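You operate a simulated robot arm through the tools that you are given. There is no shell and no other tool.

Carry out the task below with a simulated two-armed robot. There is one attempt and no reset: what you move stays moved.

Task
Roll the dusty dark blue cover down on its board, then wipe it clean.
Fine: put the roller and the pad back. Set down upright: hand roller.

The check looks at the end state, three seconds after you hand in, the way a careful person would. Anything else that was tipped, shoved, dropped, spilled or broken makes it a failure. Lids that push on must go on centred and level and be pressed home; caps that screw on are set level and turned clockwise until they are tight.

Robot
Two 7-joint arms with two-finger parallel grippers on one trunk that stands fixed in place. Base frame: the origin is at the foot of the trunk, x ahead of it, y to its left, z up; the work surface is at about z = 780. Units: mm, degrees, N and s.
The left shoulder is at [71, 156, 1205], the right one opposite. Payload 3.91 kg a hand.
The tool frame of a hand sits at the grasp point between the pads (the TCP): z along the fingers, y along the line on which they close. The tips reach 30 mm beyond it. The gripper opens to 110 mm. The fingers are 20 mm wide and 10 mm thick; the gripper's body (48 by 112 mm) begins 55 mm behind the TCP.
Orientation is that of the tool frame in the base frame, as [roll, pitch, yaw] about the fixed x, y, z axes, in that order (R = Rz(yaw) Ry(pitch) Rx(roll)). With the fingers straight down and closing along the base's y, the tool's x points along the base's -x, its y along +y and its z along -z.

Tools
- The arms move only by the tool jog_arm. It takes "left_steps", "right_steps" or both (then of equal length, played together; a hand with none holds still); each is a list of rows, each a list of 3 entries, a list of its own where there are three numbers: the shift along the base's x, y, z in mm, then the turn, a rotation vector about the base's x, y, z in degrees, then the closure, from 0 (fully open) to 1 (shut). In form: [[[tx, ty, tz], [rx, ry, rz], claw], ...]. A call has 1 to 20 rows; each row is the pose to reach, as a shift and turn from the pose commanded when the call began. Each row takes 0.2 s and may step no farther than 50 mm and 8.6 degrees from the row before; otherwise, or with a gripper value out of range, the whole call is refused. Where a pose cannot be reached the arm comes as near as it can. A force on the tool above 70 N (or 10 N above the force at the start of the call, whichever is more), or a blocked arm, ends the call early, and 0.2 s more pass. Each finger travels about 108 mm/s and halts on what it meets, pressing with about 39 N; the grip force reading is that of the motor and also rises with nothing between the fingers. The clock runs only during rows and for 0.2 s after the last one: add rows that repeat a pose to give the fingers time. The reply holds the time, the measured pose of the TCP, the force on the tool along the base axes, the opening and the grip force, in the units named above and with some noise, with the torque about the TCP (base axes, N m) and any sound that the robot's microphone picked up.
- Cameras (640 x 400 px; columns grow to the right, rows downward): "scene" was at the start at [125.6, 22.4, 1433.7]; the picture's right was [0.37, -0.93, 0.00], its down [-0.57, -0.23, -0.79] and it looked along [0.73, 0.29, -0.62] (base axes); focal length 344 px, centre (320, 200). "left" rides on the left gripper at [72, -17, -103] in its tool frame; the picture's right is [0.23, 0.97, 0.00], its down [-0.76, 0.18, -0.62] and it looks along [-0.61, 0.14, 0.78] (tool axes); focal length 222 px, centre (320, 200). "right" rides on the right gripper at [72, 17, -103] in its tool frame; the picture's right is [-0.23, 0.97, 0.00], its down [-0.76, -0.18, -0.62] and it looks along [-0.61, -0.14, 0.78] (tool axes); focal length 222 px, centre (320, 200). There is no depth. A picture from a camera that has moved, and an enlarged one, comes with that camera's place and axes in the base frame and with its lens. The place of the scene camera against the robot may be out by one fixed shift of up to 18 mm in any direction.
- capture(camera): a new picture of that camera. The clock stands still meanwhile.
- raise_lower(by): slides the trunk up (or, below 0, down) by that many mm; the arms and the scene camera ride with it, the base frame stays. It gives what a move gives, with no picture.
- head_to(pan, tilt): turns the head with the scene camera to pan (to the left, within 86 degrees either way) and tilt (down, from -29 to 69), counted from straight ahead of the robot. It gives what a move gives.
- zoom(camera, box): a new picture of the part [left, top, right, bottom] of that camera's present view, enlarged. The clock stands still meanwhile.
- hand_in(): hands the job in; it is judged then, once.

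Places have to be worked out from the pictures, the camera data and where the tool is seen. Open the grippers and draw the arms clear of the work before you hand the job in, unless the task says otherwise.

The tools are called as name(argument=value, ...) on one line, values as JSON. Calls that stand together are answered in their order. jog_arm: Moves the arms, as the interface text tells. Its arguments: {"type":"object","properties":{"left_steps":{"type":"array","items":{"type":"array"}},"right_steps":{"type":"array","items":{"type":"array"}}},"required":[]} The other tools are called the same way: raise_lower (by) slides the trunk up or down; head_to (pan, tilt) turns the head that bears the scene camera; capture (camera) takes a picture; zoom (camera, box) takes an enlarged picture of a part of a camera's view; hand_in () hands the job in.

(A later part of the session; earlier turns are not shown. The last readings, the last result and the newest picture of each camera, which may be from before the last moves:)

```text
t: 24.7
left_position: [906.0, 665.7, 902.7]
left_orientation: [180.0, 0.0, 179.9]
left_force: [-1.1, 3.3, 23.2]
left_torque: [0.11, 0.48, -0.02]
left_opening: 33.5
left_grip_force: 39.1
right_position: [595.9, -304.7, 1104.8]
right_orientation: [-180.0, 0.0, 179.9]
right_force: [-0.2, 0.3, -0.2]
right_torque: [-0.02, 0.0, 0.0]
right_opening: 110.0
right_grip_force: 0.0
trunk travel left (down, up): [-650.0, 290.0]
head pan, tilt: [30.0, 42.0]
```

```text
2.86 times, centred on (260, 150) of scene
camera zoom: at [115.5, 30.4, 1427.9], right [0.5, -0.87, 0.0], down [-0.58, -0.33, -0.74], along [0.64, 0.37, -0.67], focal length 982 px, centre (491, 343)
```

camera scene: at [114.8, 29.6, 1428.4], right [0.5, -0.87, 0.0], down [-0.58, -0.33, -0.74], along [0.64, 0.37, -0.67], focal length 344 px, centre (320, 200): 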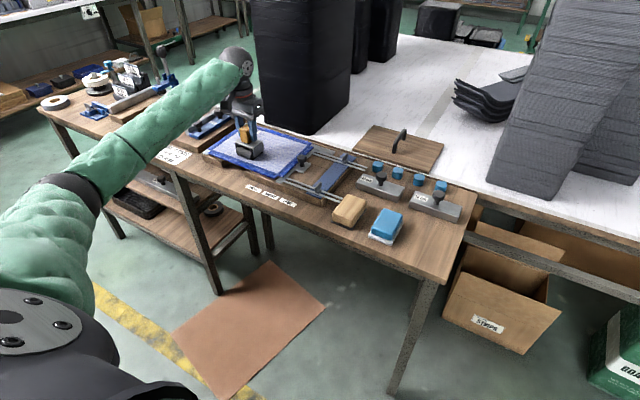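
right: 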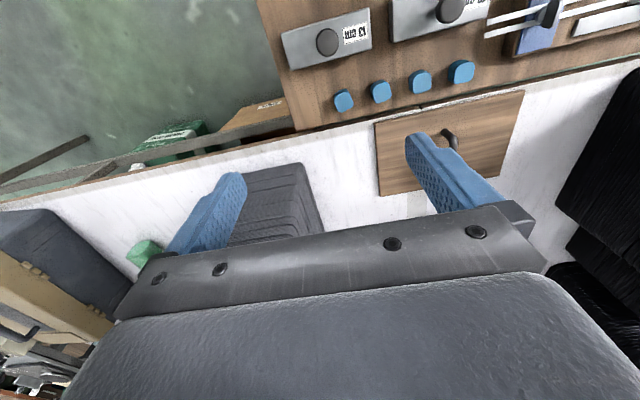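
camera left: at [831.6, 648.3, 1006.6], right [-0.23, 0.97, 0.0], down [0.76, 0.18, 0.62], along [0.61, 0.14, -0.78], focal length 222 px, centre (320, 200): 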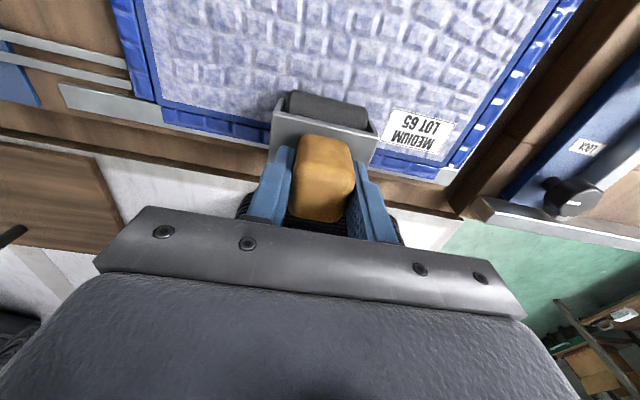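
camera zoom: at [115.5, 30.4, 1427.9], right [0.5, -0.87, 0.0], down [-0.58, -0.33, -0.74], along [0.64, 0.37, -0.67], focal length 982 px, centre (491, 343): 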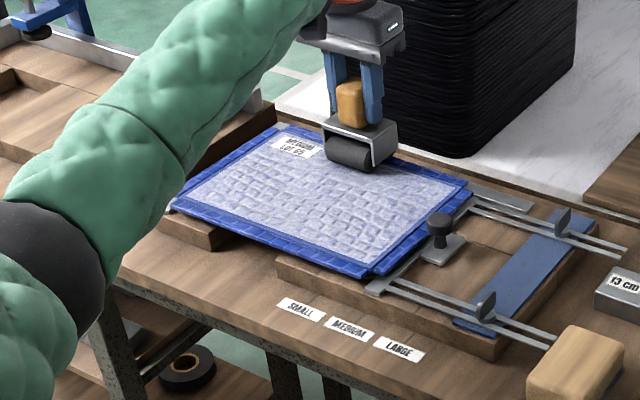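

The lane was traversed at about 23 N. I zoom on the rolled strip to see whether wrinkles flatten.

zoom(camera="left", box=[100, 0, 580, 160])

zoom(camera="scene", box=[205, 120, 315, 185])

```text
1.33 times, centred on (340, 80) of left
camera zoom: at [831.6, 648.3, 1006.6], right [-0.23, 0.97, 0.0], down [0.76, 0.18, 0.62], along [0.61, 0.14, -0.78], focal length 296 px, centre (293, 360)
```

zoom: 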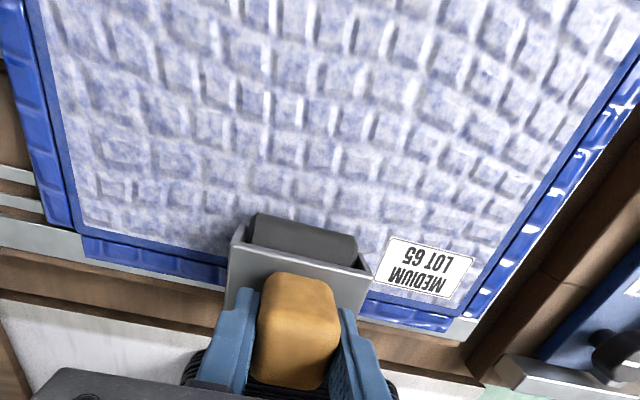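

```text
5.82 times, centred on (260, 152) of scene
camera zoom: at [115.5, 30.4, 1427.9], right [0.5, -0.87, 0.0], down [-0.58, -0.33, -0.74], along [0.64, 0.37, -0.67], focal length 1999 px, centre (669, 476)
```

zoom: 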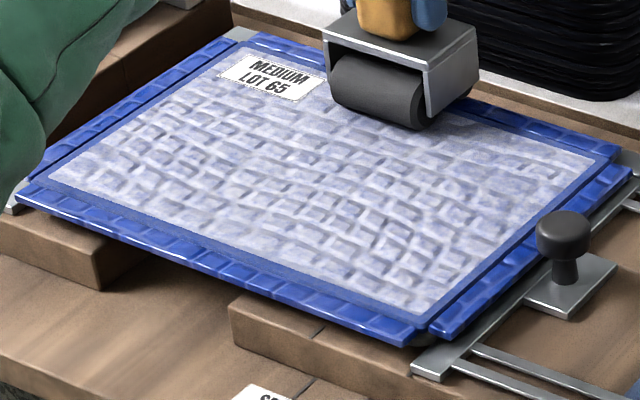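

No visible wrinkle change per lane yet; probably coverage counts as a whole. I roll on systematically: finish this lane, then lift, shift to y≈705 and roll that lane.

jog_arm(left_steps=[[[15, 0, 0], [0, 0, 0], 1], [[-10, 0, 0], [0, 0, 0], 1], [[-35, 0, 0], [0, 0, 0], 1], [[-60, 0, 0], [0, 0, 0], 1], [[-85, 0, 0], [0, 0, 0], 1], [[-110, 0, 0], [0, 0, 0], 1], [[-135, 0, 0], [0, 0, 0], 1], [[-153, 0, 0], [0, 0, 0], 1], [[-153, 10, 18], [0, 0, 0], 1], [[-153, 37, 18], [0, 0, 0], 1], [[-153, 37, 5], [0, 0, 0], 1], [[-153, 37, 0], [0, 0, 0], 1], [[-130, 37, 0], [0, 0, 0], 1], [[-105, 37, 0], [0, 0, 0], 1], [[-80, 37, 0], [0, 0, 0], 1], [[-55, 37, 0], [0, 0, 0], 1], [[-30, 37, 0], [0, 0, 0], 1], [[-5, 37, 0], [0, 0, 0], 1], [[15, 37, 0], [0, 0, 0], 1], [[15, 37, 0], [0, 0, 0], 1]])

zoom(camera="left", box=[100, 0, 580, 160])

zoom(camera="scene", box=[205, 120, 315, 185])

```text
t: 28.9
left_position: [920.8, 703.2, 904.1]
left_orientation: [179.9, 0.1, 179.8]
left_force: [1.7, 2.1, 22.2]
left_torque: [0.07, 0.29, -0.05]
left_opening: 33.7
left_grip_force: 39.0
right_position: [595.7, -304.0, 1104.4]
right_orientation: [179.9, 0.1, 180.0]
right_force: [-0.2, -0.5, 0.0]
right_torque: [-0.01, 0.01, -0.03]
right_opening: 109.7
right_grip_force: 0.1
trunk travel left (down, up): [-650.0, 290.0]
head pan, tilt: [30.0, 42.0]
```

```text
1.33 times, centred on (340, 80) of left
camera zoom: at [845.8, 685.7, 1006.2], right [-0.23, 0.97, 0.0], down [0.76, 0.18, 0.62], along [0.61, 0.14, -0.78], focal length 296 px, centre (293, 360)
```

zoom: 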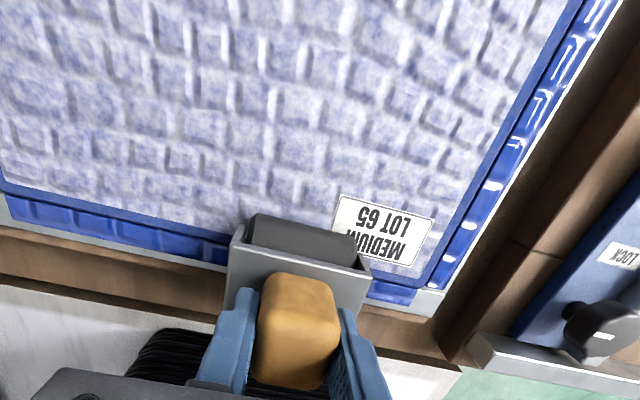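

```text
5.82 times, centred on (260, 152) of scene
camera zoom: at [115.6, 30.3, 1428.0], right [0.5, -0.87, 0.0], down [-0.58, -0.33, -0.74], along [0.64, 0.37, -0.67], focal length 1999 px, centre (669, 476)
```

zoom: 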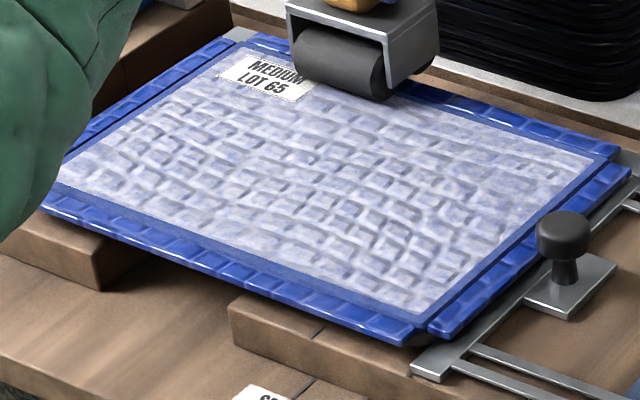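

About 22 N throughout with no trouble. I return along this lane and roll the next at y≈740.

jog_arm(left_steps=[[[-25, 0, 0], [0, 0, 0], 1], [[-50, 0, 0], [0, 0, 0], 1], [[-75, 0, 0], [0, 0, 0], 1], [[-100, 0, 0], [0, 0, 0], 1], [[-125, 0, 0], [0, 0, 0], 1], [[-150, 0, 0], [0, 0, 0], 1], [[-168, 0, 0], [0, 0, 0], 1], [[-168, 10, 18], [0, 0, 0], 1], [[-168, 35, 18], [0, 0, 0], 1], [[-168, 35, 5], [0, 0, 0], 1], [[-168, 35, 0], [0, 0, 0], 1], [[-145, 35, 0], [0, 0, 0], 1], [[-120, 35, 0], [0, 0, 0], 1], [[-95, 35, 0], [0, 0, 0], 1], [[-70, 35, 0], [0, 0, 0], 1], [[-45, 35, 0], [0, 0, 0], 1], [[-20, 35, 0], [0, 0, 0], 1], [[0, 35, 0], [0, 0, 0], 1], [[0, 35, 0], [0, 0, 0], 1]])

zoom(camera="left", box=[100, 0, 580, 160])

```text
t: 32.9
left_position: [920.4, 738.5, 903.1]
left_orientation: [179.8, 0.1, 179.8]
left_force: [0.9, 3.4, 19.8]
left_torque: [0.0, 0.31, -0.02]
left_opening: 33.5
left_grip_force: 39.4
right_position: [597.2, -303.5, 1104.3]
right_orientation: [-180.0, 0.1, 179.9]
right_force: [-0.9, 0.6, -0.1]
right_torque: [0.0, -0.02, 0.03]
right_opening: 110.0
right_grip_force: 0.0
trunk travel left (down, up): [-650.0, 290.0]
head pan, tilt: [30.0, 42.0]
```

```text
1.33 times, centred on (340, 80) of left
camera zoom: at [846.6, 720.8, 1006.4], right [-0.23, 0.97, 0.0], down [0.76, 0.18, 0.62], along [0.61, 0.14, -0.78], focal length 296 px, centre (293, 360)
```

zoom: 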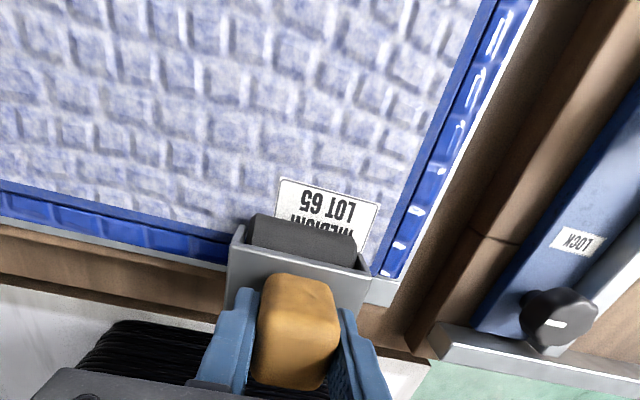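

Still clear on the left side. I return and roll the left edge lane at y≈767.

jog_arm(left_steps=[[[-25, 0, 0], [0, 0, 0], 1], [[-50, 0, 0], [0, 0, 0], 1], [[-75, 0, 0], [0, 0, 0], 1], [[-100, 0, 0], [0, 0, 0], 1], [[-125, 0, 0], [0, 0, 0], 1], [[-150, 0, 0], [0, 0, 0], 1], [[-168, 0, 0], [0, 0, 0], 1], [[-168, 10, 18], [0, 0, 0], 1], [[-168, 28, 18], [0, 0, 0], 1], [[-168, 28, 5], [0, 0, 0], 1], [[-168, 28, 0], [0, 0, 0], 1], [[-145, 28, 0], [0, 0, 0], 1], [[-120, 28, 0], [0, 0, 0], 1], [[-95, 28, 0], [0, 0, 0], 1], [[-70, 28, 0], [0, 0, 0], 1], [[-45, 28, 0], [0, 0, 0], 1], [[-20, 28, 0], [0, 0, 0], 1], [[0, 28, 0], [0, 0, 0], 1], [[0, 28, 0], [0, 0, 0], 1]])

zoom(camera="left", box=[100, 0, 580, 160])

```text
t: 36.9
left_position: [919.9, 766.0, 903.4]
left_orientation: [179.9, 0.1, 179.9]
left_force: [-1.3, 3.5, 19.9]
left_torque: [-0.13, 0.43, -0.04]
left_opening: 33.9
left_grip_force: 39.4
right_position: [598.1, -303.5, 1104.6]
right_orientation: [180.0, 0.0, 179.9]
right_force: [0.2, -0.2, 0.1]
right_torque: [0.01, -0.01, -0.03]
right_opening: 110.0
right_grip_force: 0.1
trunk travel left (down, up): [-650.0, 290.0]
head pan, tilt: [30.0, 42.0]
```

```text
1.33 times, centred on (340, 80) of left
camera zoom: at [845.8, 748.9, 1006.3], right [-0.23, 0.97, 0.0], down [0.76, 0.18, 0.62], along [0.61, 0.14, -0.78], focal length 296 px, centre (293, 360)
```

zoom: 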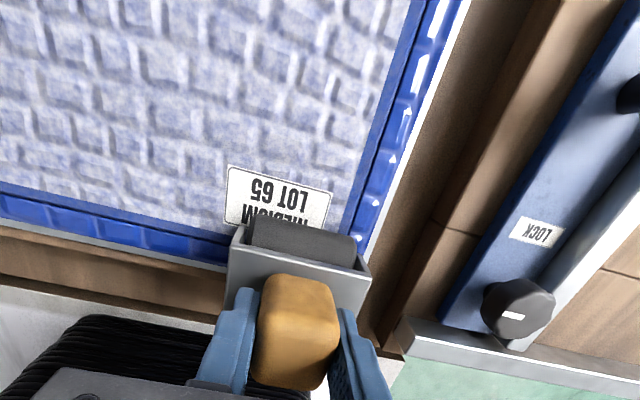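

Left side done. I roll back, then lift and cross to the lane at y≈632.

jog_arm(left_steps=[[[-25, 0, 0], [0, 0, 0], 1], [[-50, 0, 0], [0, 0, 0], 1], [[-75, 0, 0], [0, 0, 0], 1], [[-100, 0, 0], [0, 0, 0], 1], [[-125, 0, 0], [0, 0, 0], 1], [[-150, 0, 0], [0, 0, 0], 1], [[-168, 0, 0], [0, 0, 0], 1], [[-168, -20, 20], [0, 0, 0], 1], [[-168, -60, 20], [0, 0, 0], 1], [[-168, -100, 20], [0, 0, 0], 1], [[-168, -135, 15], [0, 0, 0], 1], [[-168, -135, 0], [0, 0, 0], 1], [[-145, -135, 0], [0, 0, 0], 1], [[-120, -135, 0], [0, 0, 0], 1], [[-95, -135, 0], [0, 0, 0], 1], [[-70, -135, 0], [0, 0, 0], 1], [[-45, -135, 0], [0, 0, 0], 1], [[-20, -135, 0], [0, 0, 0], 1], [[0, -135, 0], [0, 0, 0], 1], [[0, -135, 0], [0, 0, 0], 1]])

zoom(camera="left", box=[0, 0, 480, 160])

zoom(camera="scene", box=[205, 120, 315, 185])

```text
t: 41.1
left_position: [920.1, 631.3, 903.0]
left_orientation: [179.9, 0.2, 180.0]
left_force: [-0.5, -0.5, 17.5]
left_torque: [-0.02, 0.39, -0.05]
left_opening: 33.8
left_grip_force: 39.1
right_position: [596.2, -302.7, 1103.2]
right_orientation: [179.9, 0.1, 179.9]
right_force: [0.0, 0.3, -0.3]
right_torque: [-0.04, -0.02, 0.01]
right_opening: 110.0
right_grip_force: 0.0
trunk travel left (down, up): [-650.0, 290.0]
head pan, tilt: [30.0, 42.0]
```

```text
1.33 times, centred on (240, 80) of left
camera zoom: at [846.3, 613.9, 1006.3], right [-0.23, 0.97, 0.0], down [0.76, 0.18, 0.62], along [0.61, 0.14, -0.78], focal length 296 px, centre (427, 360)
```

zoom: 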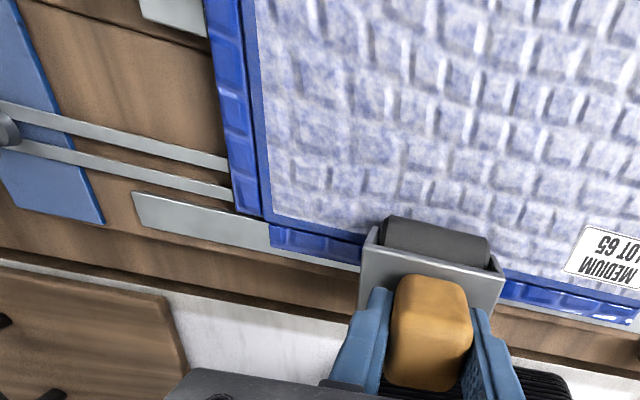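

```text
5.82 times, centred on (260, 152) of scene
camera zoom: at [115.9, 30.6, 1427.9], right [0.5, -0.87, 0.0], down [-0.58, -0.33, -0.74], along [0.64, 0.37, -0.67], focal length 1999 px, centre (669, 476)
```

zoom: 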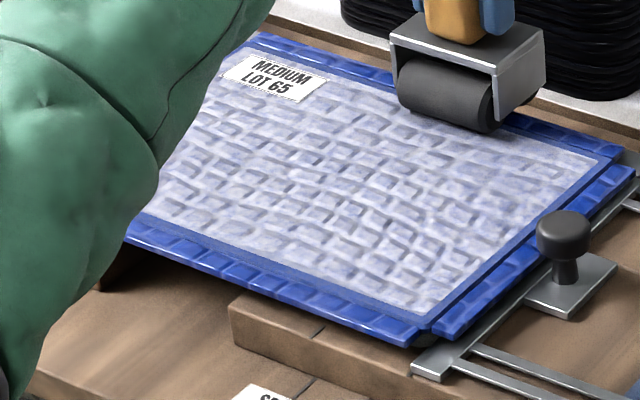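

Next lane y≈598, same procedure.

jog_arm(left_steps=[[[-25, 0, 0], [0, 0, 0], 1], [[-50, 0, 0], [0, 0, 0], 1], [[-75, 0, 0], [0, 0, 0], 1], [[-100, 0, 0], [0, 0, 0], 1], [[-125, 0, 0], [0, 0, 0], 1], [[-150, 0, 0], [0, 0, 0], 1], [[-168, 0, 0], [0, 0, 0], 1], [[-168, -10, 18], [0, 0, 0], 1], [[-168, -34, 18], [0, 0, 0], 1], [[-168, -34, 5], [0, 0, 0], 1], [[-168, -34, 0], [0, 0, 0], 1], [[-145, -34, 0], [0, 0, 0], 1], [[-120, -34, 0], [0, 0, 0], 1], [[-95, -34, 0], [0, 0, 0], 1], [[-70, -34, 0], [0, 0, 0], 1], [[-45, -34, 0], [0, 0, 0], 1], [[-20, -34, 0], [0, 0, 0], 1], [[0, -34, 0], [0, 0, 0], 1], [[0, -34, 0], [0, 0, 0], 1]])

zoom(camera="left", box=[0, 0, 480, 160])

zoom(camera="scene", box=[205, 110, 325, 185])

```text
t: 45.1
left_position: [918.8, 597.2, 902.5]
left_orientation: [179.9, 0.1, 179.9]
left_force: [0.8, 3.2, 23.9]
left_torque: [0.29, 0.36, -0.07]
left_opening: 33.6
left_grip_force: 39.5
right_position: [597.0, -304.8, 1104.0]
right_orientation: [180.0, 0.1, 179.8]
right_force: [-0.6, 0.3, 0.0]
right_torque: [-0.01, -0.01, 0.02]
right_opening: 110.0
right_grip_force: 0.0
trunk travel left (down, up): [-650.0, 290.0]
head pan, tilt: [30.0, 42.0]
```

```text
1.33 times, centred on (240, 80) of left
camera zoom: at [846.0, 580.0, 1006.1], right [-0.23, 0.97, 0.0], down [0.76, 0.18, 0.62], along [0.61, 0.14, -0.78], focal length 296 px, centre (427, 360)
```

zoom: 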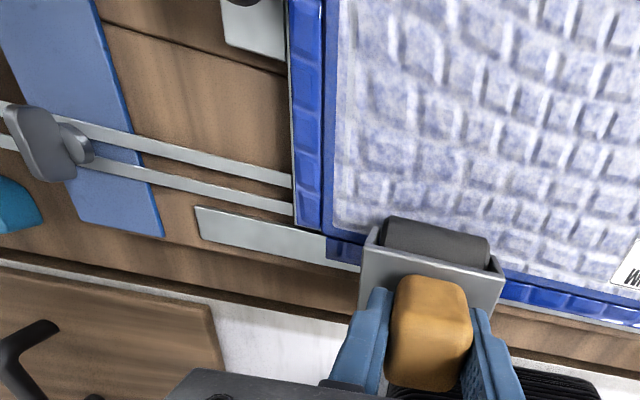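

```text
5.33 times, centred on (265, 148) of scene
camera zoom: at [115.4, 30.5, 1428.0], right [0.5, -0.87, 0.0], down [-0.58, -0.33, -0.74], along [0.64, 0.37, -0.67], focal length 1832 px, centre (613, 480)
```

zoom: 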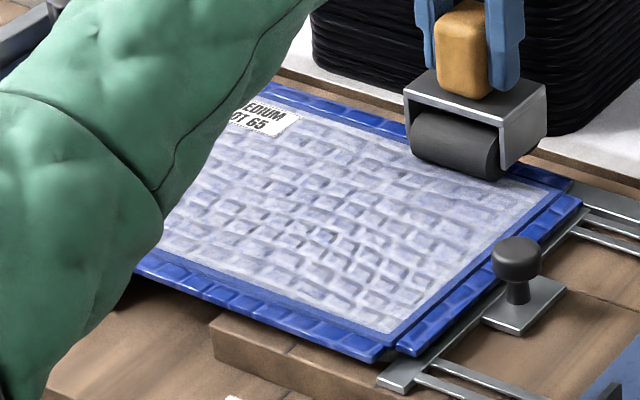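

The knob's edge is around y≈512–520, so the lane at y≈569 (bracket edge ≈534) clears it. I roll back and do that last lane.

jog_arm(left_steps=[[[-25, 0, 0], [0, 0, 0], 1], [[-50, 0, 0], [0, 0, 0], 1], [[-75, 0, 0], [0, 0, 0], 1], [[-100, 0, 0], [0, 0, 0], 1], [[-125, 0, 0], [0, 0, 0], 1], [[-150, 0, 0], [0, 0, 0], 1], [[-168, 0, 0], [0, 0, 0], 1], [[-168, -10, 18], [0, 0, 0], 1], [[-168, -29, 18], [0, 0, 0], 1], [[-168, -29, 5], [0, 0, 0], 1], [[-168, -29, 0], [0, 0, 0], 1], [[-145, -29, 0], [0, 0, 0], 1], [[-120, -29, 0], [0, 0, 0], 1], [[-120, -29, 0], [0, 0, 0], 1]])

capture(camera="left")

zoom(camera="scene", box=[205, 110, 325, 185])

```text
t: 48.1
left_position: [799.8, 568.1, 903.5]
left_orientation: [179.9, 0.0, 179.9]
left_force: [-0.5, 2.1, 17.2]
left_torque: [0.72, -0.09, 0.02]
left_opening: 33.7
left_grip_force: 39.1
right_position: [597.2, -303.1, 1104.1]
right_orientation: [-180.0, 0.1, 179.9]
right_force: [0.3, 0.0, 0.1]
right_torque: [-0.03, 0.04, 0.0]
right_opening: 109.9
right_grip_force: 0.1
trunk travel left (down, up): [-650.0, 290.0]
head pan, tilt: [30.0, 42.0]
```

```text
taken
camera left: at [726.2, 551.6, 1006.6], right [-0.23, 0.97, 0.0], down [0.76, 0.18, 0.62], along [0.61, 0.14, -0.78], focal length 222 px, centre (320, 200)
```

left: 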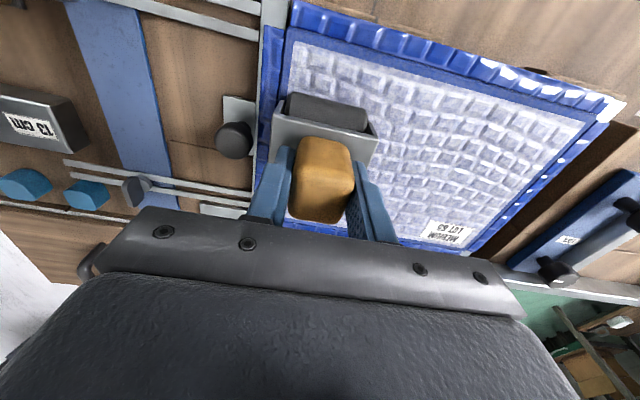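

```text
5.33 times, centred on (265, 148) of scene
camera zoom: at [116.0, 30.9, 1428.0], right [0.5, -0.87, 0.0], down [-0.58, -0.33, -0.74], along [0.64, 0.37, -0.67], focal length 1832 px, centre (613, 480)
```

zoom: 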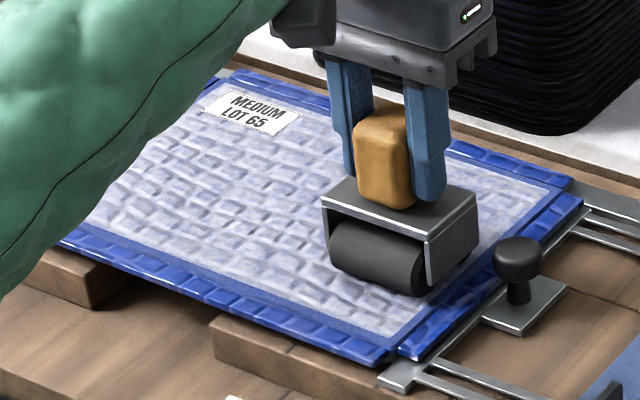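

The roller's force sits on its left end here (torque 0.72 Nm about x). I tilt the hand slightly (+1.2° about x) so the right end presses too, and check.

jog_arm(left_steps=[[[0, 0, 0], [1.2, 0, 0], 1], [[20, 0, 0], [1.2, 0, 0], 1], [[20, 0, 0], [1.2, 0, 0], 1]])

```text
t: 48.9
left_position: [819.8, 569.6, 902.5]
left_orientation: [178.9, 0.0, 179.8]
left_force: [-0.8, -5.4, 19.1]
left_torque: [-0.8, -0.03, -0.04]
left_opening: 33.4
left_grip_force: 38.9
right_position: [596.4, -304.0, 1104.6]
right_orientation: [-180.0, 0.0, 180.0]
right_force: [-1.1, -0.6, 0.0]
right_torque: [-0.04, 0.01, 0.01]
right_opening: 110.0
right_grip_force: 0.2
trunk travel left (down, up): [-650.0, 290.0]
head pan, tilt: [30.0, 42.0]
```

The balance is now slightly to the other side; I use about 0.6° and roll this lane fully forward and back.

jog_arm(left_steps=[[[0, 0, 0], [-0.6, 0, 0], 1], [[20, 0, 0], [-0.6, 0, 0], 1], [[40, 0, 0], [-0.6, 0, 0], 1], [[60, 0, 0], [-0.6, 0, 0], 1], [[80, 0, 0], [-0.6, 0, 0], 1], [[102, 0, 0], [-0.6, 0, 0], 1], [[102, 0, 0], [-0.6, 0, 0], 1], [[80, 0, 0], [-0.6, 0, 0], 1], [[60, 0, 0], [-0.6, 0, 0], 1], [[40, 0, 0], [-0.6, 0, 0], 1], [[20, 0, 0], [-0.6, 0, 0], 1], [[0, 0, 0], [-0.6, 0, 0], 1], [[-20, 0, 0], [-0.6, 0, 0], 1], [[-45, 0, 0], [-0.6, 0, 0], 1], [[-68, 0, 0], [-0.6, 0, 0], 1], [[-68, 0, 0], [-0.6, 0, 0], 1]])

capture(camera="left")

zoom(camera="scene", box=[205, 110, 325, 185])

```text
t: 52.3
left_position: [751.7, 567.9, 901.6]
left_orientation: [179.3, 0.1, -180.0]
left_force: [1.3, -2.7, 24.3]
left_torque: [-0.23, -0.45, -0.01]
left_opening: 33.7
left_grip_force: 39.3
right_position: [598.2, -303.7, 1103.6]
right_orientation: [179.9, 0.0, 179.8]
right_force: [-1.4, 0.1, -0.5]
right_torque: [-0.01, -0.02, -0.02]
right_opening: 110.1
right_grip_force: 0.1
trunk travel left (down, up): [-650.0, 290.0]
head pan, tilt: [30.0, 42.0]
```

```text
taken
camera left: at [678.0, 550.0, 1005.8], right [-0.23, 0.97, 0.01], down [0.76, 0.17, 0.63], along [0.61, 0.15, -0.78], focal length 222 px, centre (320, 200)
```

left: 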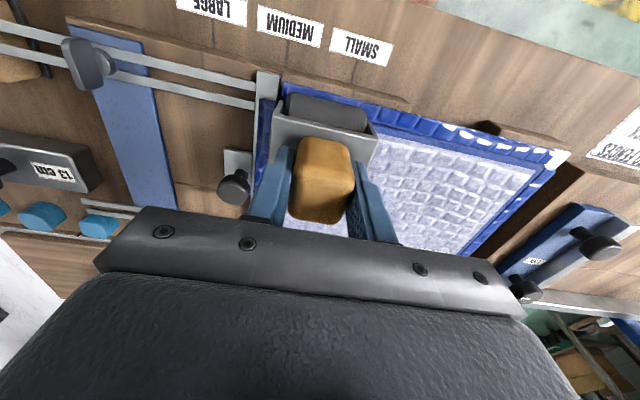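

```text
5.33 times, centred on (265, 148) of scene
camera zoom: at [116.4, 29.7, 1428.0], right [0.5, -0.87, 0.0], down [-0.58, -0.33, -0.74], along [0.64, 0.37, -0.67], focal length 1832 px, centre (613, 480)
```

zoom: 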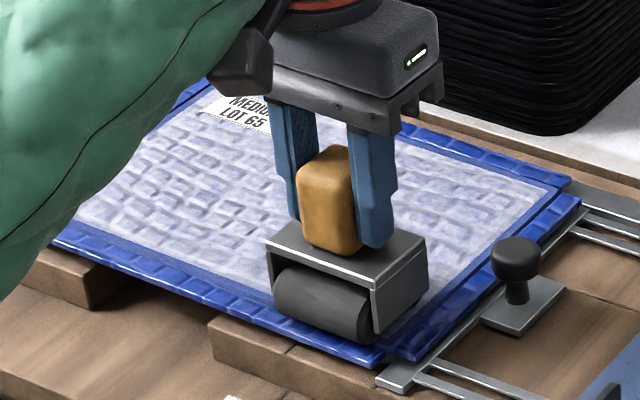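

All lanes have been rolled. I lift the roller clear and inspect the whole cover from above to compare with the beginning.

jog_arm(left_steps=[[[0, 0, 25], [-0.7, 0, 0], 1], [[0, 10, 60], [-0.7, 0, 0], 1], [[20, 40, 90], [-0.7, 0, 0], 1], [[20, 40, 90], [-0.7, 0, 0], 1]])

zoom(camera="left", box=[220, 20, 580, 240])

zoom(camera="scene", box=[205, 110, 325, 185])

```text
t: 53.3
left_position: [772.4, 607.8, 992.0]
left_orientation: [-179.9, 0.0, 179.9]
left_force: [0.3, -0.3, -3.2]
left_torque: [-0.01, -0.01, -0.02]
left_opening: 33.9
left_grip_force: 38.3
right_position: [598.3, -303.0, 1104.2]
right_orientation: [-180.0, 0.0, -179.9]
right_force: [0.7, -0.6, -0.3]
right_torque: [-0.03, -0.02, 0.0]
right_opening: 110.0
right_grip_force: 0.0
trunk travel left (down, up): [-650.0, 290.0]
head pan, tilt: [30.0, 42.0]
```

```text
1.78 times, centred on (400, 130) of left
camera zoom: at [698.6, 591.1, 1094.5], right [-0.23, 0.97, 0.0], down [0.76, 0.18, 0.62], along [0.61, 0.14, -0.78], focal length 395 px, centre (178, 324)
```

zoom: 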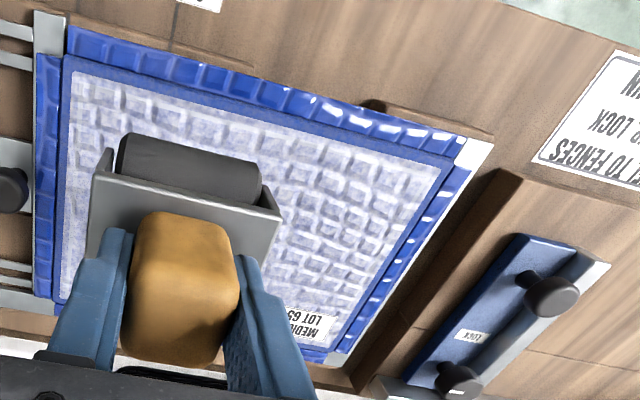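

```text
5.33 times, centred on (265, 148) of scene
camera zoom: at [117.3, 31.6, 1427.7], right [0.5, -0.87, 0.0], down [-0.58, -0.33, -0.74], along [0.64, 0.37, -0.67], focal length 1832 px, centre (613, 480)
```

zoom: 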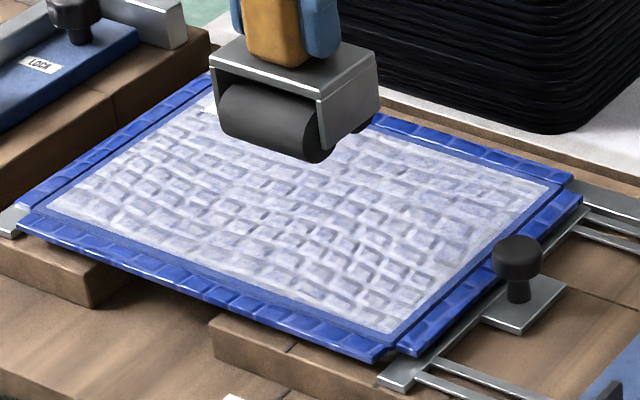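

The brick-like texture looks unchanged; I revisit an earlier camera pose (TCP 850, 729, 956) for a like-for-like comparison with the pre-rolling picture.

jog_arm(left_steps=[[[25, 40, -10], [0, 0, 0], 1], [[50, 80, -20], [0, 0, 0], 1], [[78, 121, -36], [0, 0, 0], 1], [[78, 121, -36], [0, 0, 0], 1]])

capture(camera="left")

zoom(camera="left", box=[100, 0, 420, 200])

```text
refused: row 3 steps farther than a row can; nothing moved
```

```text
taken
camera left: at [698.6, 591.1, 1094.5], right [-0.23, 0.97, 0.0], down [0.76, 0.18, 0.62], along [0.61, 0.14, -0.78], focal length 222 px, centre (320, 200)
```

left: 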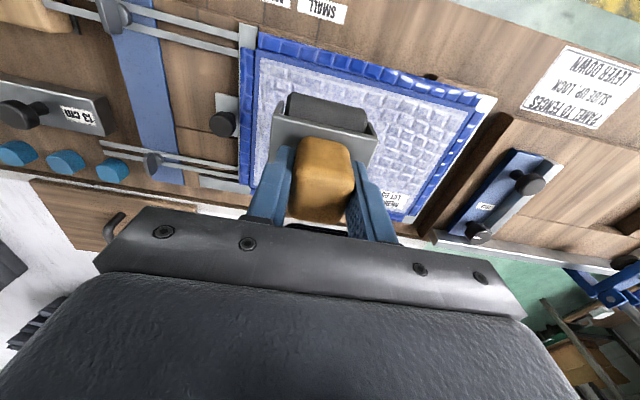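

```text
2.00 times, centred on (260, 100) of left
camera zoom: at [698.6, 591.1, 1094.5], right [-0.23, 0.97, 0.0], down [0.76, 0.18, 0.62], along [0.61, 0.14, -0.78], focal length 444 px, centre (440, 400)
```

zoom: 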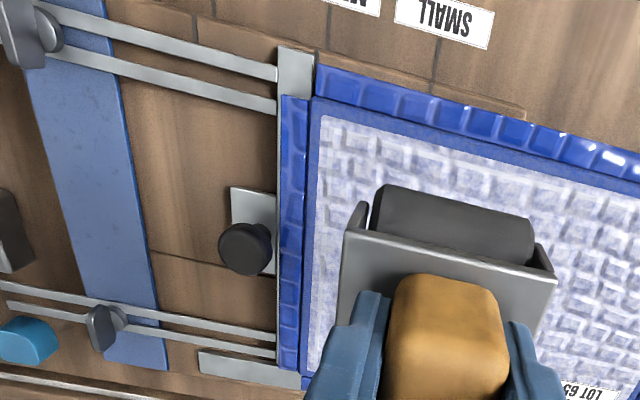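

A row was a bit long; I repeat with smaller steps.

jog_arm(left_steps=[[[20, 30, -10], [0, 0, 0], 1], [[40, 60, -20], [0, 0, 0], 1], [[60, 90, -30], [0, 0, 0], 1], [[78, 121, -36], [0, 0, 0], 1], [[78, 121, -36], [0, 0, 0], 1]])

capture(camera="left")

zoom(camera="left", box=[100, 0, 420, 200])

```text
t: 54.5
left_position: [850.5, 730.6, 956.3]
left_orientation: [-179.8, 0.0, 179.9]
left_force: [-0.2, 0.3, -1.4]
left_torque: [-0.01, 0.0, 0.02]
left_opening: 33.4
left_grip_force: 39.6
right_position: [599.6, -302.2, 1102.5]
right_orientation: [180.0, 0.0, 180.0]
right_force: [-0.5, 0.3, -0.4]
right_torque: [-0.01, -0.02, -0.02]
right_opening: 110.1
right_grip_force: 0.0
trunk travel left (down, up): [-650.0, 290.0]
head pan, tilt: [30.0, 42.0]
```

```text
taken
camera left: at [777.7, 713.6, 1058.5], right [-0.23, 0.97, 0.0], down [0.76, 0.18, 0.62], along [0.61, 0.14, -0.78], focal length 222 px, centre (320, 200)
```

left: 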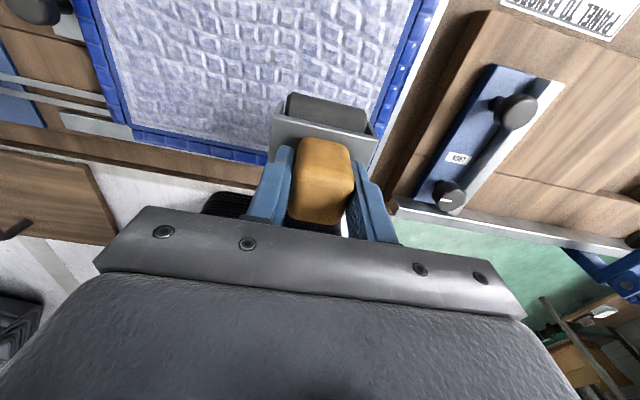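

```text
2.00 times, centred on (260, 100) of left
camera zoom: at [777.7, 713.6, 1058.5], right [-0.23, 0.97, 0.0], down [0.76, 0.18, 0.62], along [0.61, 0.14, -0.78], focal length 444 px, centre (440, 400)
```

zoom: 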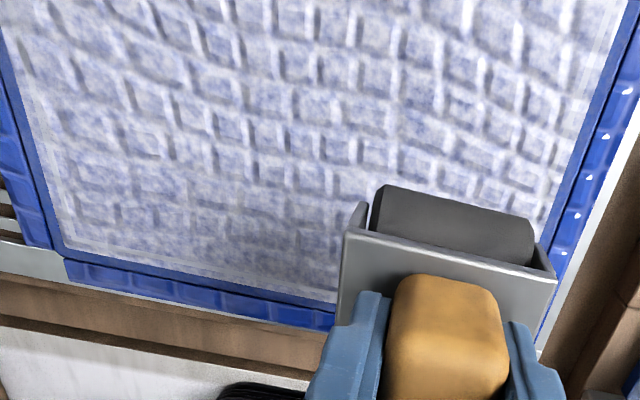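

The panel hasn't shifted. To be safe on pressure I make a second pass at a firmer ~35 N, starting with the left edge lane (y≈766).

jog_arm(left_steps=[[[-40, 15, -10], [0, 0, 0], 1], [[-80, 30, -20], [0, 0, 0], 1], [[-98, 36, -40], [0, 0, 0], 1], [[-98, 36, -50], [0, 0, 0], 1], [[-98, 36, -56], [0, 0, 0], 1], [[-75, 36, -56], [0, 0, 0], 1], [[-50, 36, -56], [0, 0, 0], 1], [[-25, 36, -56], [0, 0, 0], 1], [[0, 36, -56], [0, 0, 0], 1], [[25, 36, -56], [0, 0, 0], 1], [[50, 36, -56], [0, 0, 0], 1], [[72, 36, -56], [0, 0, 0], 1], [[72, 36, -56], [0, 0, 0], 1]])

zoom(camera="left", box=[100, 0, 580, 160])

```text
t: 57.3
left_position: [921.8, 765.5, 901.5]
left_orientation: [-179.9, 0.2, 179.9]
left_force: [-0.1, 3.6, 29.3]
left_torque: [-0.1, 0.55, -0.09]
left_opening: 33.7
left_grip_force: 39.0
right_position: [596.4, -303.9, 1104.0]
right_orientation: [179.9, 0.1, 179.8]
right_force: [-0.3, 0.0, -0.7]
right_torque: [0.04, -0.03, 0.01]
right_opening: 110.2
right_grip_force: 0.1
trunk travel left (down, up): [-650.0, 290.0]
head pan, tilt: [30.0, 42.0]
```

```text
1.33 times, centred on (340, 80) of left
camera zoom: at [847.4, 747.5, 1005.5], right [-0.23, 0.97, 0.0], down [0.76, 0.18, 0.62], along [0.61, 0.14, -0.78], focal length 296 px, centre (293, 360)
```

zoom: 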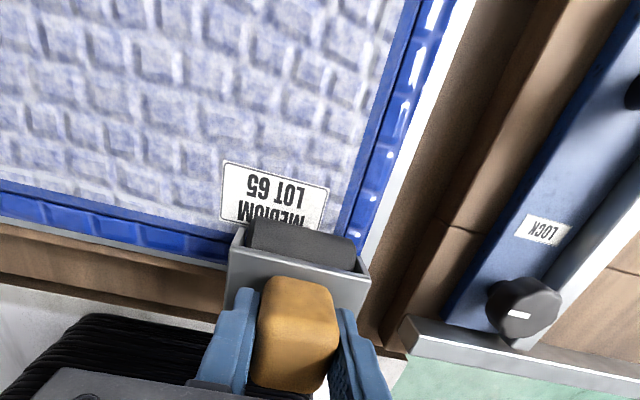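

Force is 29 N at the far end; I press about 2 mm deeper, roll back, and take the next lane (y≈733) forward.

jog_arm(left_steps=[[[-5, 0, -2], [0, 0, 0], 1], [[-25, 0, -2], [0, 0, 0], 1], [[-50, 0, -2], [0, 0, 0], 1], [[-75, 0, -2], [0, 0, 0], 1], [[-100, 0, -2], [0, 0, 0], 1], [[-125, 0, -2], [0, 0, 0], 1], [[-150, 0, -2], [0, 0, 0], 1], [[-169, 0, -2], [0, 0, 0], 1], [[-169, -10, 18], [0, 0, 0], 1], [[-169, -33, 18], [0, 0, 0], 1], [[-169, -33, 3], [0, 0, 0], 1], [[-169, -33, -2], [0, 0, 0], 1], [[-145, -33, -2], [0, 0, 0], 1], [[-120, -33, -2], [0, 0, 0], 1], [[-95, -33, -2], [0, 0, 0], 1], [[-70, -33, -2], [0, 0, 0], 1], [[-45, -33, -2], [0, 0, 0], 1], [[-20, -33, -2], [0, 0, 0], 1], [[0, -33, -2], [0, 0, 0], 1], [[0, -33, -2], [0, 0, 0], 1]])

zoom(camera="left", box=[100, 0, 580, 160])

```text
t: 61.5
left_position: [921.9, 731.0, 900.2]
left_orientation: [180.0, 0.1, 179.9]
left_force: [1.2, 5.1, 24.9]
left_torque: [0.18, 0.33, -0.07]
left_opening: 33.6
left_grip_force: 38.7
right_position: [596.8, -304.7, 1104.4]
right_orientation: [179.8, 0.2, 180.0]
right_force: [-0.8, -0.4, -0.2]
right_torque: [0.01, -0.01, -0.03]
right_opening: 110.2
right_grip_force: 0.2
trunk travel left (down, up): [-650.0, 290.0]
head pan, tilt: [30.0, 42.0]
```

```text
1.33 times, centred on (340, 80) of left
camera zoom: at [848.5, 714.1, 1003.5], right [-0.23, 0.97, 0.0], down [0.76, 0.18, 0.62], along [0.61, 0.14, -0.78], focal length 296 px, centre (293, 360)
```

zoom: 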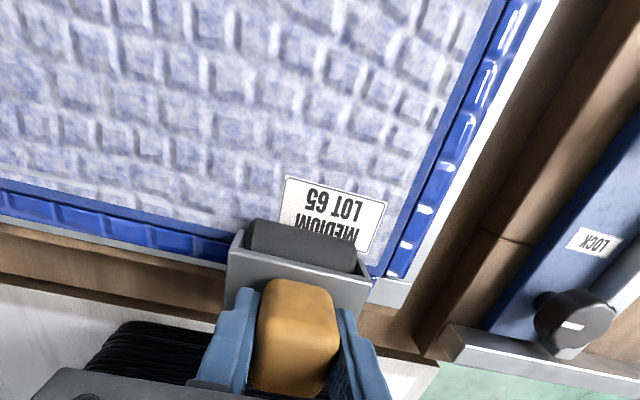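

Pressing harder makes the handle creep in the grip, so ~25–30 N is the sensible limit. I keep this press and continue the second pass (lane y≈700).

jog_arm(left_steps=[[[-25, 0, 0], [0, 0, 0], 1], [[-50, 0, 0], [0, 0, 0], 1], [[-75, 0, 0], [0, 0, 0], 1], [[-100, 0, 0], [0, 0, 0], 1], [[-125, 0, 0], [0, 0, 0], 1], [[-150, 0, 0], [0, 0, 0], 1], [[-169, 0, 0], [0, 0, 0], 1], [[-169, -10, 18], [0, 0, 0], 1], [[-169, -33, 18], [0, 0, 0], 1], [[-169, -33, 5], [0, 0, 0], 1], [[-169, -33, 0], [0, 0, 0], 1], [[-145, -33, 0], [0, 0, 0], 1], [[-120, -33, 0], [0, 0, 0], 1], [[-95, -33, 0], [0, 0, 0], 1], [[-70, -33, 0], [0, 0, 0], 1], [[-45, -33, 0], [0, 0, 0], 1], [[-20, -33, 0], [0, 0, 0], 1], [[0, -33, 0], [0, 0, 0], 1], [[0, -33, 0], [0, 0, 0], 1]])

jog_arm(left_steps=[[[-25, 0, 0], [0, 0, 0], 1], [[-50, 0, 0], [0, 0, 0], 1], [[-75, 0, 0], [0, 0, 0], 1], [[-100, 0, 0], [0, 0, 0], 1], [[-125, 0, 0], [0, 0, 0], 1], [[-150, 0, 0], [0, 0, 0], 1], [[-169, 0, 0], [0, 0, 0], 1], [[-169, -10, 18], [0, 0, 0], 1], [[-169, -33, 18], [0, 0, 0], 1], [[-169, -33, 5], [0, 0, 0], 1], [[-169, -33, 0], [0, 0, 0], 1], [[-145, -33, 0], [0, 0, 0], 1], [[-120, -33, 0], [0, 0, 0], 1], [[-95, -33, 0], [0, 0, 0], 1], [[-70, -33, 0], [0, 0, 0], 1], [[-45, -33, 0], [0, 0, 0], 1], [[-20, -33, 0], [0, 0, 0], 1], [[0, -33, 0], [0, 0, 0], 1], [[0, -33, 0], [0, 0, 0], 1]])

capture(camera="left")

```text
t: 65.5
left_position: [920.6, 699.0, 898.8]
left_orientation: [180.0, 0.1, 180.0]
left_force: [0.2, 7.9, 24.5]
left_torque: [0.38, 0.37, -0.13]
left_opening: 33.9
left_grip_force: 38.8
right_position: [596.2, -303.2, 1104.5]
right_orientation: [-179.9, 0.1, 179.9]
right_force: [0.0, -0.5, 0.4]
right_torque: [-0.01, -0.02, -0.02]
right_opening: 109.8
right_grip_force: 0.0
trunk travel left (down, up): [-650.0, 290.0]
head pan, tilt: [30.0, 42.0]
```

```text
t: 69.5
left_position: [920.9, 666.8, 899.0]
left_orientation: [-179.9, 0.2, 179.9]
left_force: [0.8, 3.7, 20.2]
left_torque: [0.21, 0.23, -0.03]
left_opening: 33.5
left_grip_force: 38.9
right_position: [596.7, -304.2, 1103.8]
right_orientation: [180.0, 0.1, -180.0]
right_force: [0.5, 0.0, 0.2]
right_torque: [0.01, -0.01, 0.03]
right_opening: 109.8
right_grip_force: 0.1
trunk travel left (down, up): [-650.0, 290.0]
head pan, tilt: [30.0, 42.0]
```

```text
taken
camera left: at [848.3, 649.1, 1002.3], right [-0.23, 0.97, 0.0], down [0.76, 0.18, 0.62], along [0.61, 0.14, -0.78], focal length 222 px, centre (320, 200)
```

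left: 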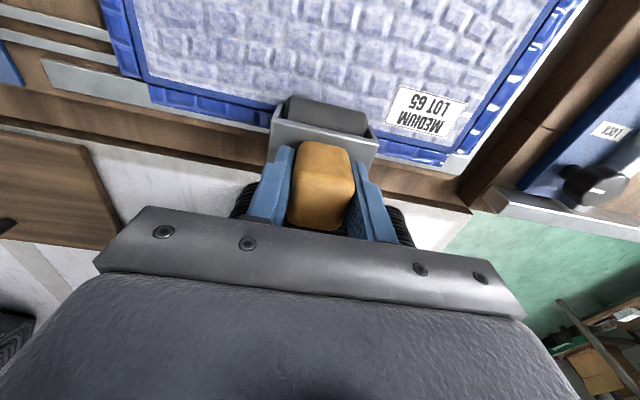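

Continuing the second pass for the remaining lanes at y≈634 and 601 with the same commanded height.

jog_arm(left_steps=[[[-25, 0, 0], [0, 0, 0], 1], [[-50, 0, 0], [0, 0, 0], 1], [[-75, 0, 0], [0, 0, 0], 1], [[-100, 0, 0], [0, 0, 0], 1], [[-125, 0, 0], [0, 0, 0], 1], [[-150, 0, 0], [0, 0, 0], 1], [[-169, 0, 0], [0, 0, 0], 1], [[-169, -10, 18], [0, 0, 0], 1], [[-169, -33, 18], [0, 0, 0], 1], [[-169, -33, 5], [0, 0, 0], 1], [[-169, -33, 0], [0, 0, 0], 1], [[-145, -33, 0], [0, 0, 0], 1], [[-120, -33, 0], [0, 0, 0], 1], [[-95, -33, 0], [0, 0, 0], 1], [[-70, -33, 0], [0, 0, 0], 1], [[-45, -33, 0], [0, 0, 0], 1], [[-20, -33, 0], [0, 0, 0], 1], [[0, -33, 0], [0, 0, 0], 1], [[0, -33, 0], [0, 0, 0], 1]])

jog_arm(left_steps=[[[-25, 0, 0], [0, 0, 0], 1], [[-50, 0, 0], [0, 0, 0], 1], [[-75, 0, 0], [0, 0, 0], 1], [[-100, 0, 0], [0, 0, 0], 1], [[-125, 0, 0], [0, 0, 0], 1], [[-150, 0, 0], [0, 0, 0], 1], [[-169, 0, 0], [0, 0, 0], 1], [[-169, -10, 18], [0, 0, 0], 1], [[-169, -33, 18], [0, 0, 0], 1], [[-169, -33, 5], [0.4, 0, 0], 1], [[-169, -33, 0], [0.4, 0, 0], 1], [[-145, -33, 0], [0.4, 0, 0], 1], [[-120, -33, 0], [0.4, 0, 0], 1], [[-95, -33, 0], [0.4, 0, 0], 1], [[-70, -33, 0], [0.4, 0, 0], 1], [[-45, -33, 0], [0.4, 0, 0], 1], [[-20, -33, 0], [0.4, 0, 0], 1], [[0, -33, 0], [0.4, 0, 0], 1], [[0, -33, 0], [0.4, 0, 0], 1]])

capture(camera="left")

```text
t: 73.5
left_position: [921.9, 632.7, 899.1]
left_orientation: [-179.8, 0.0, 179.8]
left_force: [1.3, 2.1, 19.2]
left_torque: [0.2, 0.28, 0.02]
left_opening: 33.7
left_grip_force: 39.0
right_position: [596.4, -303.1, 1104.1]
right_orientation: [180.0, 0.1, 179.9]
right_force: [0.3, 0.1, -1.0]
right_torque: [-0.01, 0.0, 0.0]
right_opening: 110.1
right_grip_force: 0.0
trunk travel left (down, up): [-650.0, 290.0]
head pan, tilt: [30.0, 42.0]
```

```text
t: 77.5
left_position: [920.6, 600.4, 899.2]
left_orientation: [179.7, 0.0, 180.0]
left_force: [-0.6, 6.4, 24.8]
left_torque: [0.11, 0.45, -0.08]
left_opening: 33.7
left_grip_force: 39.1
right_position: [596.1, -303.7, 1104.5]
right_orientation: [179.9, 0.1, -180.0]
right_force: [0.6, 0.5, 0.0]
right_torque: [-0.01, 0.0, 0.0]
right_opening: 110.3
right_grip_force: 0.1
trunk travel left (down, up): [-650.0, 290.0]
head pan, tilt: [30.0, 42.0]
```

```text
taken
camera left: at [847.5, 582.1, 1002.0], right [-0.23, 0.97, 0.01], down [0.76, 0.17, 0.63], along [0.61, 0.15, -0.78], focal length 222 px, centre (320, 200)
```

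left: 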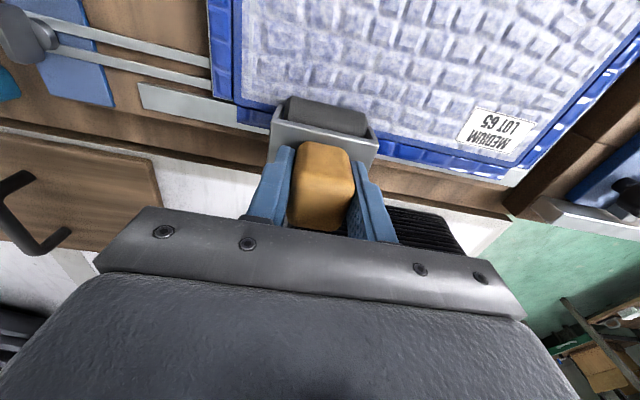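

The last second-pass lane is y≈568 along the right edge; afterwards I lift off at the near side.

jog_arm(left_steps=[[[-25, 0, 0], [0, 0, 0], 1], [[-50, 0, 0], [0, 0, 0], 1], [[-75, 0, 0], [0, 0, 0], 1], [[-100, 0, 0], [0, 0, 0], 1], [[-125, 0, 0], [0, 0, 0], 1], [[-150, 0, 0], [0, 0, 0], 1], [[-169, 0, 0], [0, 0, 0], 1], [[-169, -10, 18], [0, 0, 0], 1], [[-169, -32, 18], [0, 0, 0], 1], [[-169, -32, 5], [0.3, 0, 0], 1], [[-169, -32, 0], [0.3, 0, 0], 1], [[-145, -32, 0], [0.3, 0, 0], 1], [[-120, -32, 0], [0.3, 0, 0], 1], [[-95, -32, 0], [0.3, 0, 0], 1], [[-70, -32, 0], [0.3, 0, 0], 1], [[-45, -32, 0], [0.3, 0, 0], 1], [[-20, -32, 0], [0.3, 0, 0], 1], [[0, -32, 0], [0.3, 0, 0], 1], [[0, -32, 0], [0.3, 0, 0], 1]])

jog_arm(left_steps=[[[-25, 0, 0], [0, 0, 0], 1], [[-50, 0, 0], [0, 0, 0], 1], [[-75, 0, 0], [0, 0, 0], 1], [[-100, 0, 0], [0, 0, 0], 1], [[-125, 0, 0], [0, 0, 0], 1], [[-150, 0, 0], [0, 0, 0], 1], [[-169, 0, 0], [0, 0, 0], 1], [[-169, 0, 20], [-0.7, 0, 0], 1], [[-169, 0, 60], [-0.7, 0, 0], 1], [[-169, 0, 95], [-0.7, 0, 0], 1], [[-169, 0, 95], [-0.7, 0, 0], 1]])

capture(camera="left")

zoom(camera="scene", box=[205, 90, 325, 185])

```text
t: 81.5
left_position: [922.5, 568.2, 899.2]
left_orientation: [179.3, 0.2, 179.9]
left_force: [1.7, 2.5, 22.3]
left_torque: [-0.09, 0.28, 0.0]
left_opening: 33.8
left_grip_force: 38.5
right_position: [597.4, -303.8, 1103.5]
right_orientation: [-180.0, 0.1, 179.9]
right_force: [-1.2, 0.6, 0.5]
right_torque: [-0.06, -0.01, -0.05]
right_opening: 109.6
right_grip_force: 0.0
trunk travel left (down, up): [-650.0, 290.0]
head pan, tilt: [30.0, 42.0]
```

```text
t: 83.9
left_position: [754.0, 569.7, 991.8]
left_orientation: [-180.0, -0.1, 179.9]
left_force: [0.3, -0.5, -1.6]
left_torque: [-0.02, -0.01, 0.0]
left_opening: 33.7
left_grip_force: 39.0
right_position: [599.5, -301.7, 1104.0]
right_orientation: [180.0, 0.0, -179.9]
right_force: [0.1, 0.0, -0.5]
right_torque: [-0.01, -0.02, 0.03]
right_opening: 110.1
right_grip_force: 0.1
trunk travel left (down, up): [-650.0, 290.0]
head pan, tilt: [30.0, 42.0]
```

```text
taken
camera left: at [680.2, 552.4, 1094.3], right [-0.23, 0.97, 0.0], down [0.76, 0.18, 0.62], along [0.61, 0.14, -0.78], focal length 222 px, centre (320, 200)
```

left: 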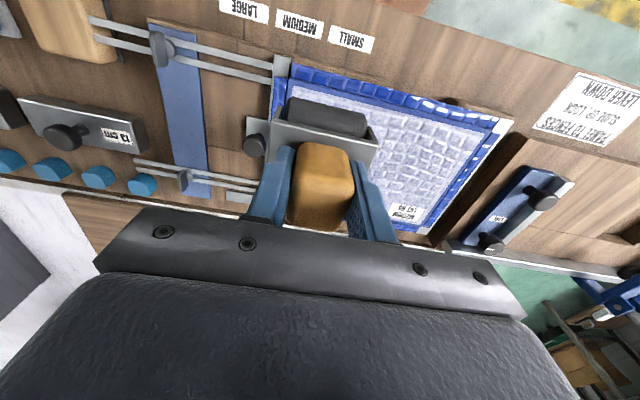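

```text
4.21 times, centred on (265, 138) of scene
camera zoom: at [118.0, 31.9, 1427.6], right [0.5, -0.87, 0.0], down [-0.58, -0.33, -0.74], along [0.64, 0.37, -0.67], focal length 1447 px, centre (552, 463)
```

zoom: 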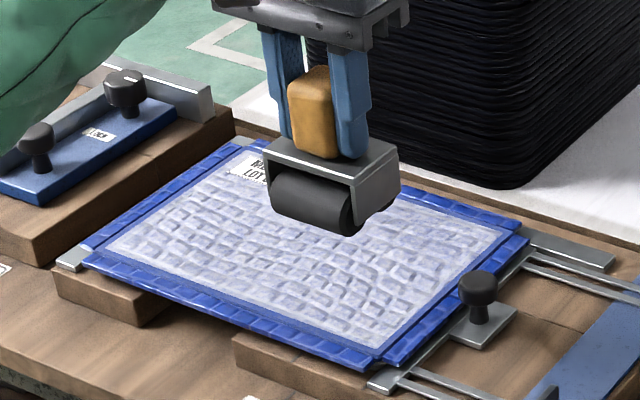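

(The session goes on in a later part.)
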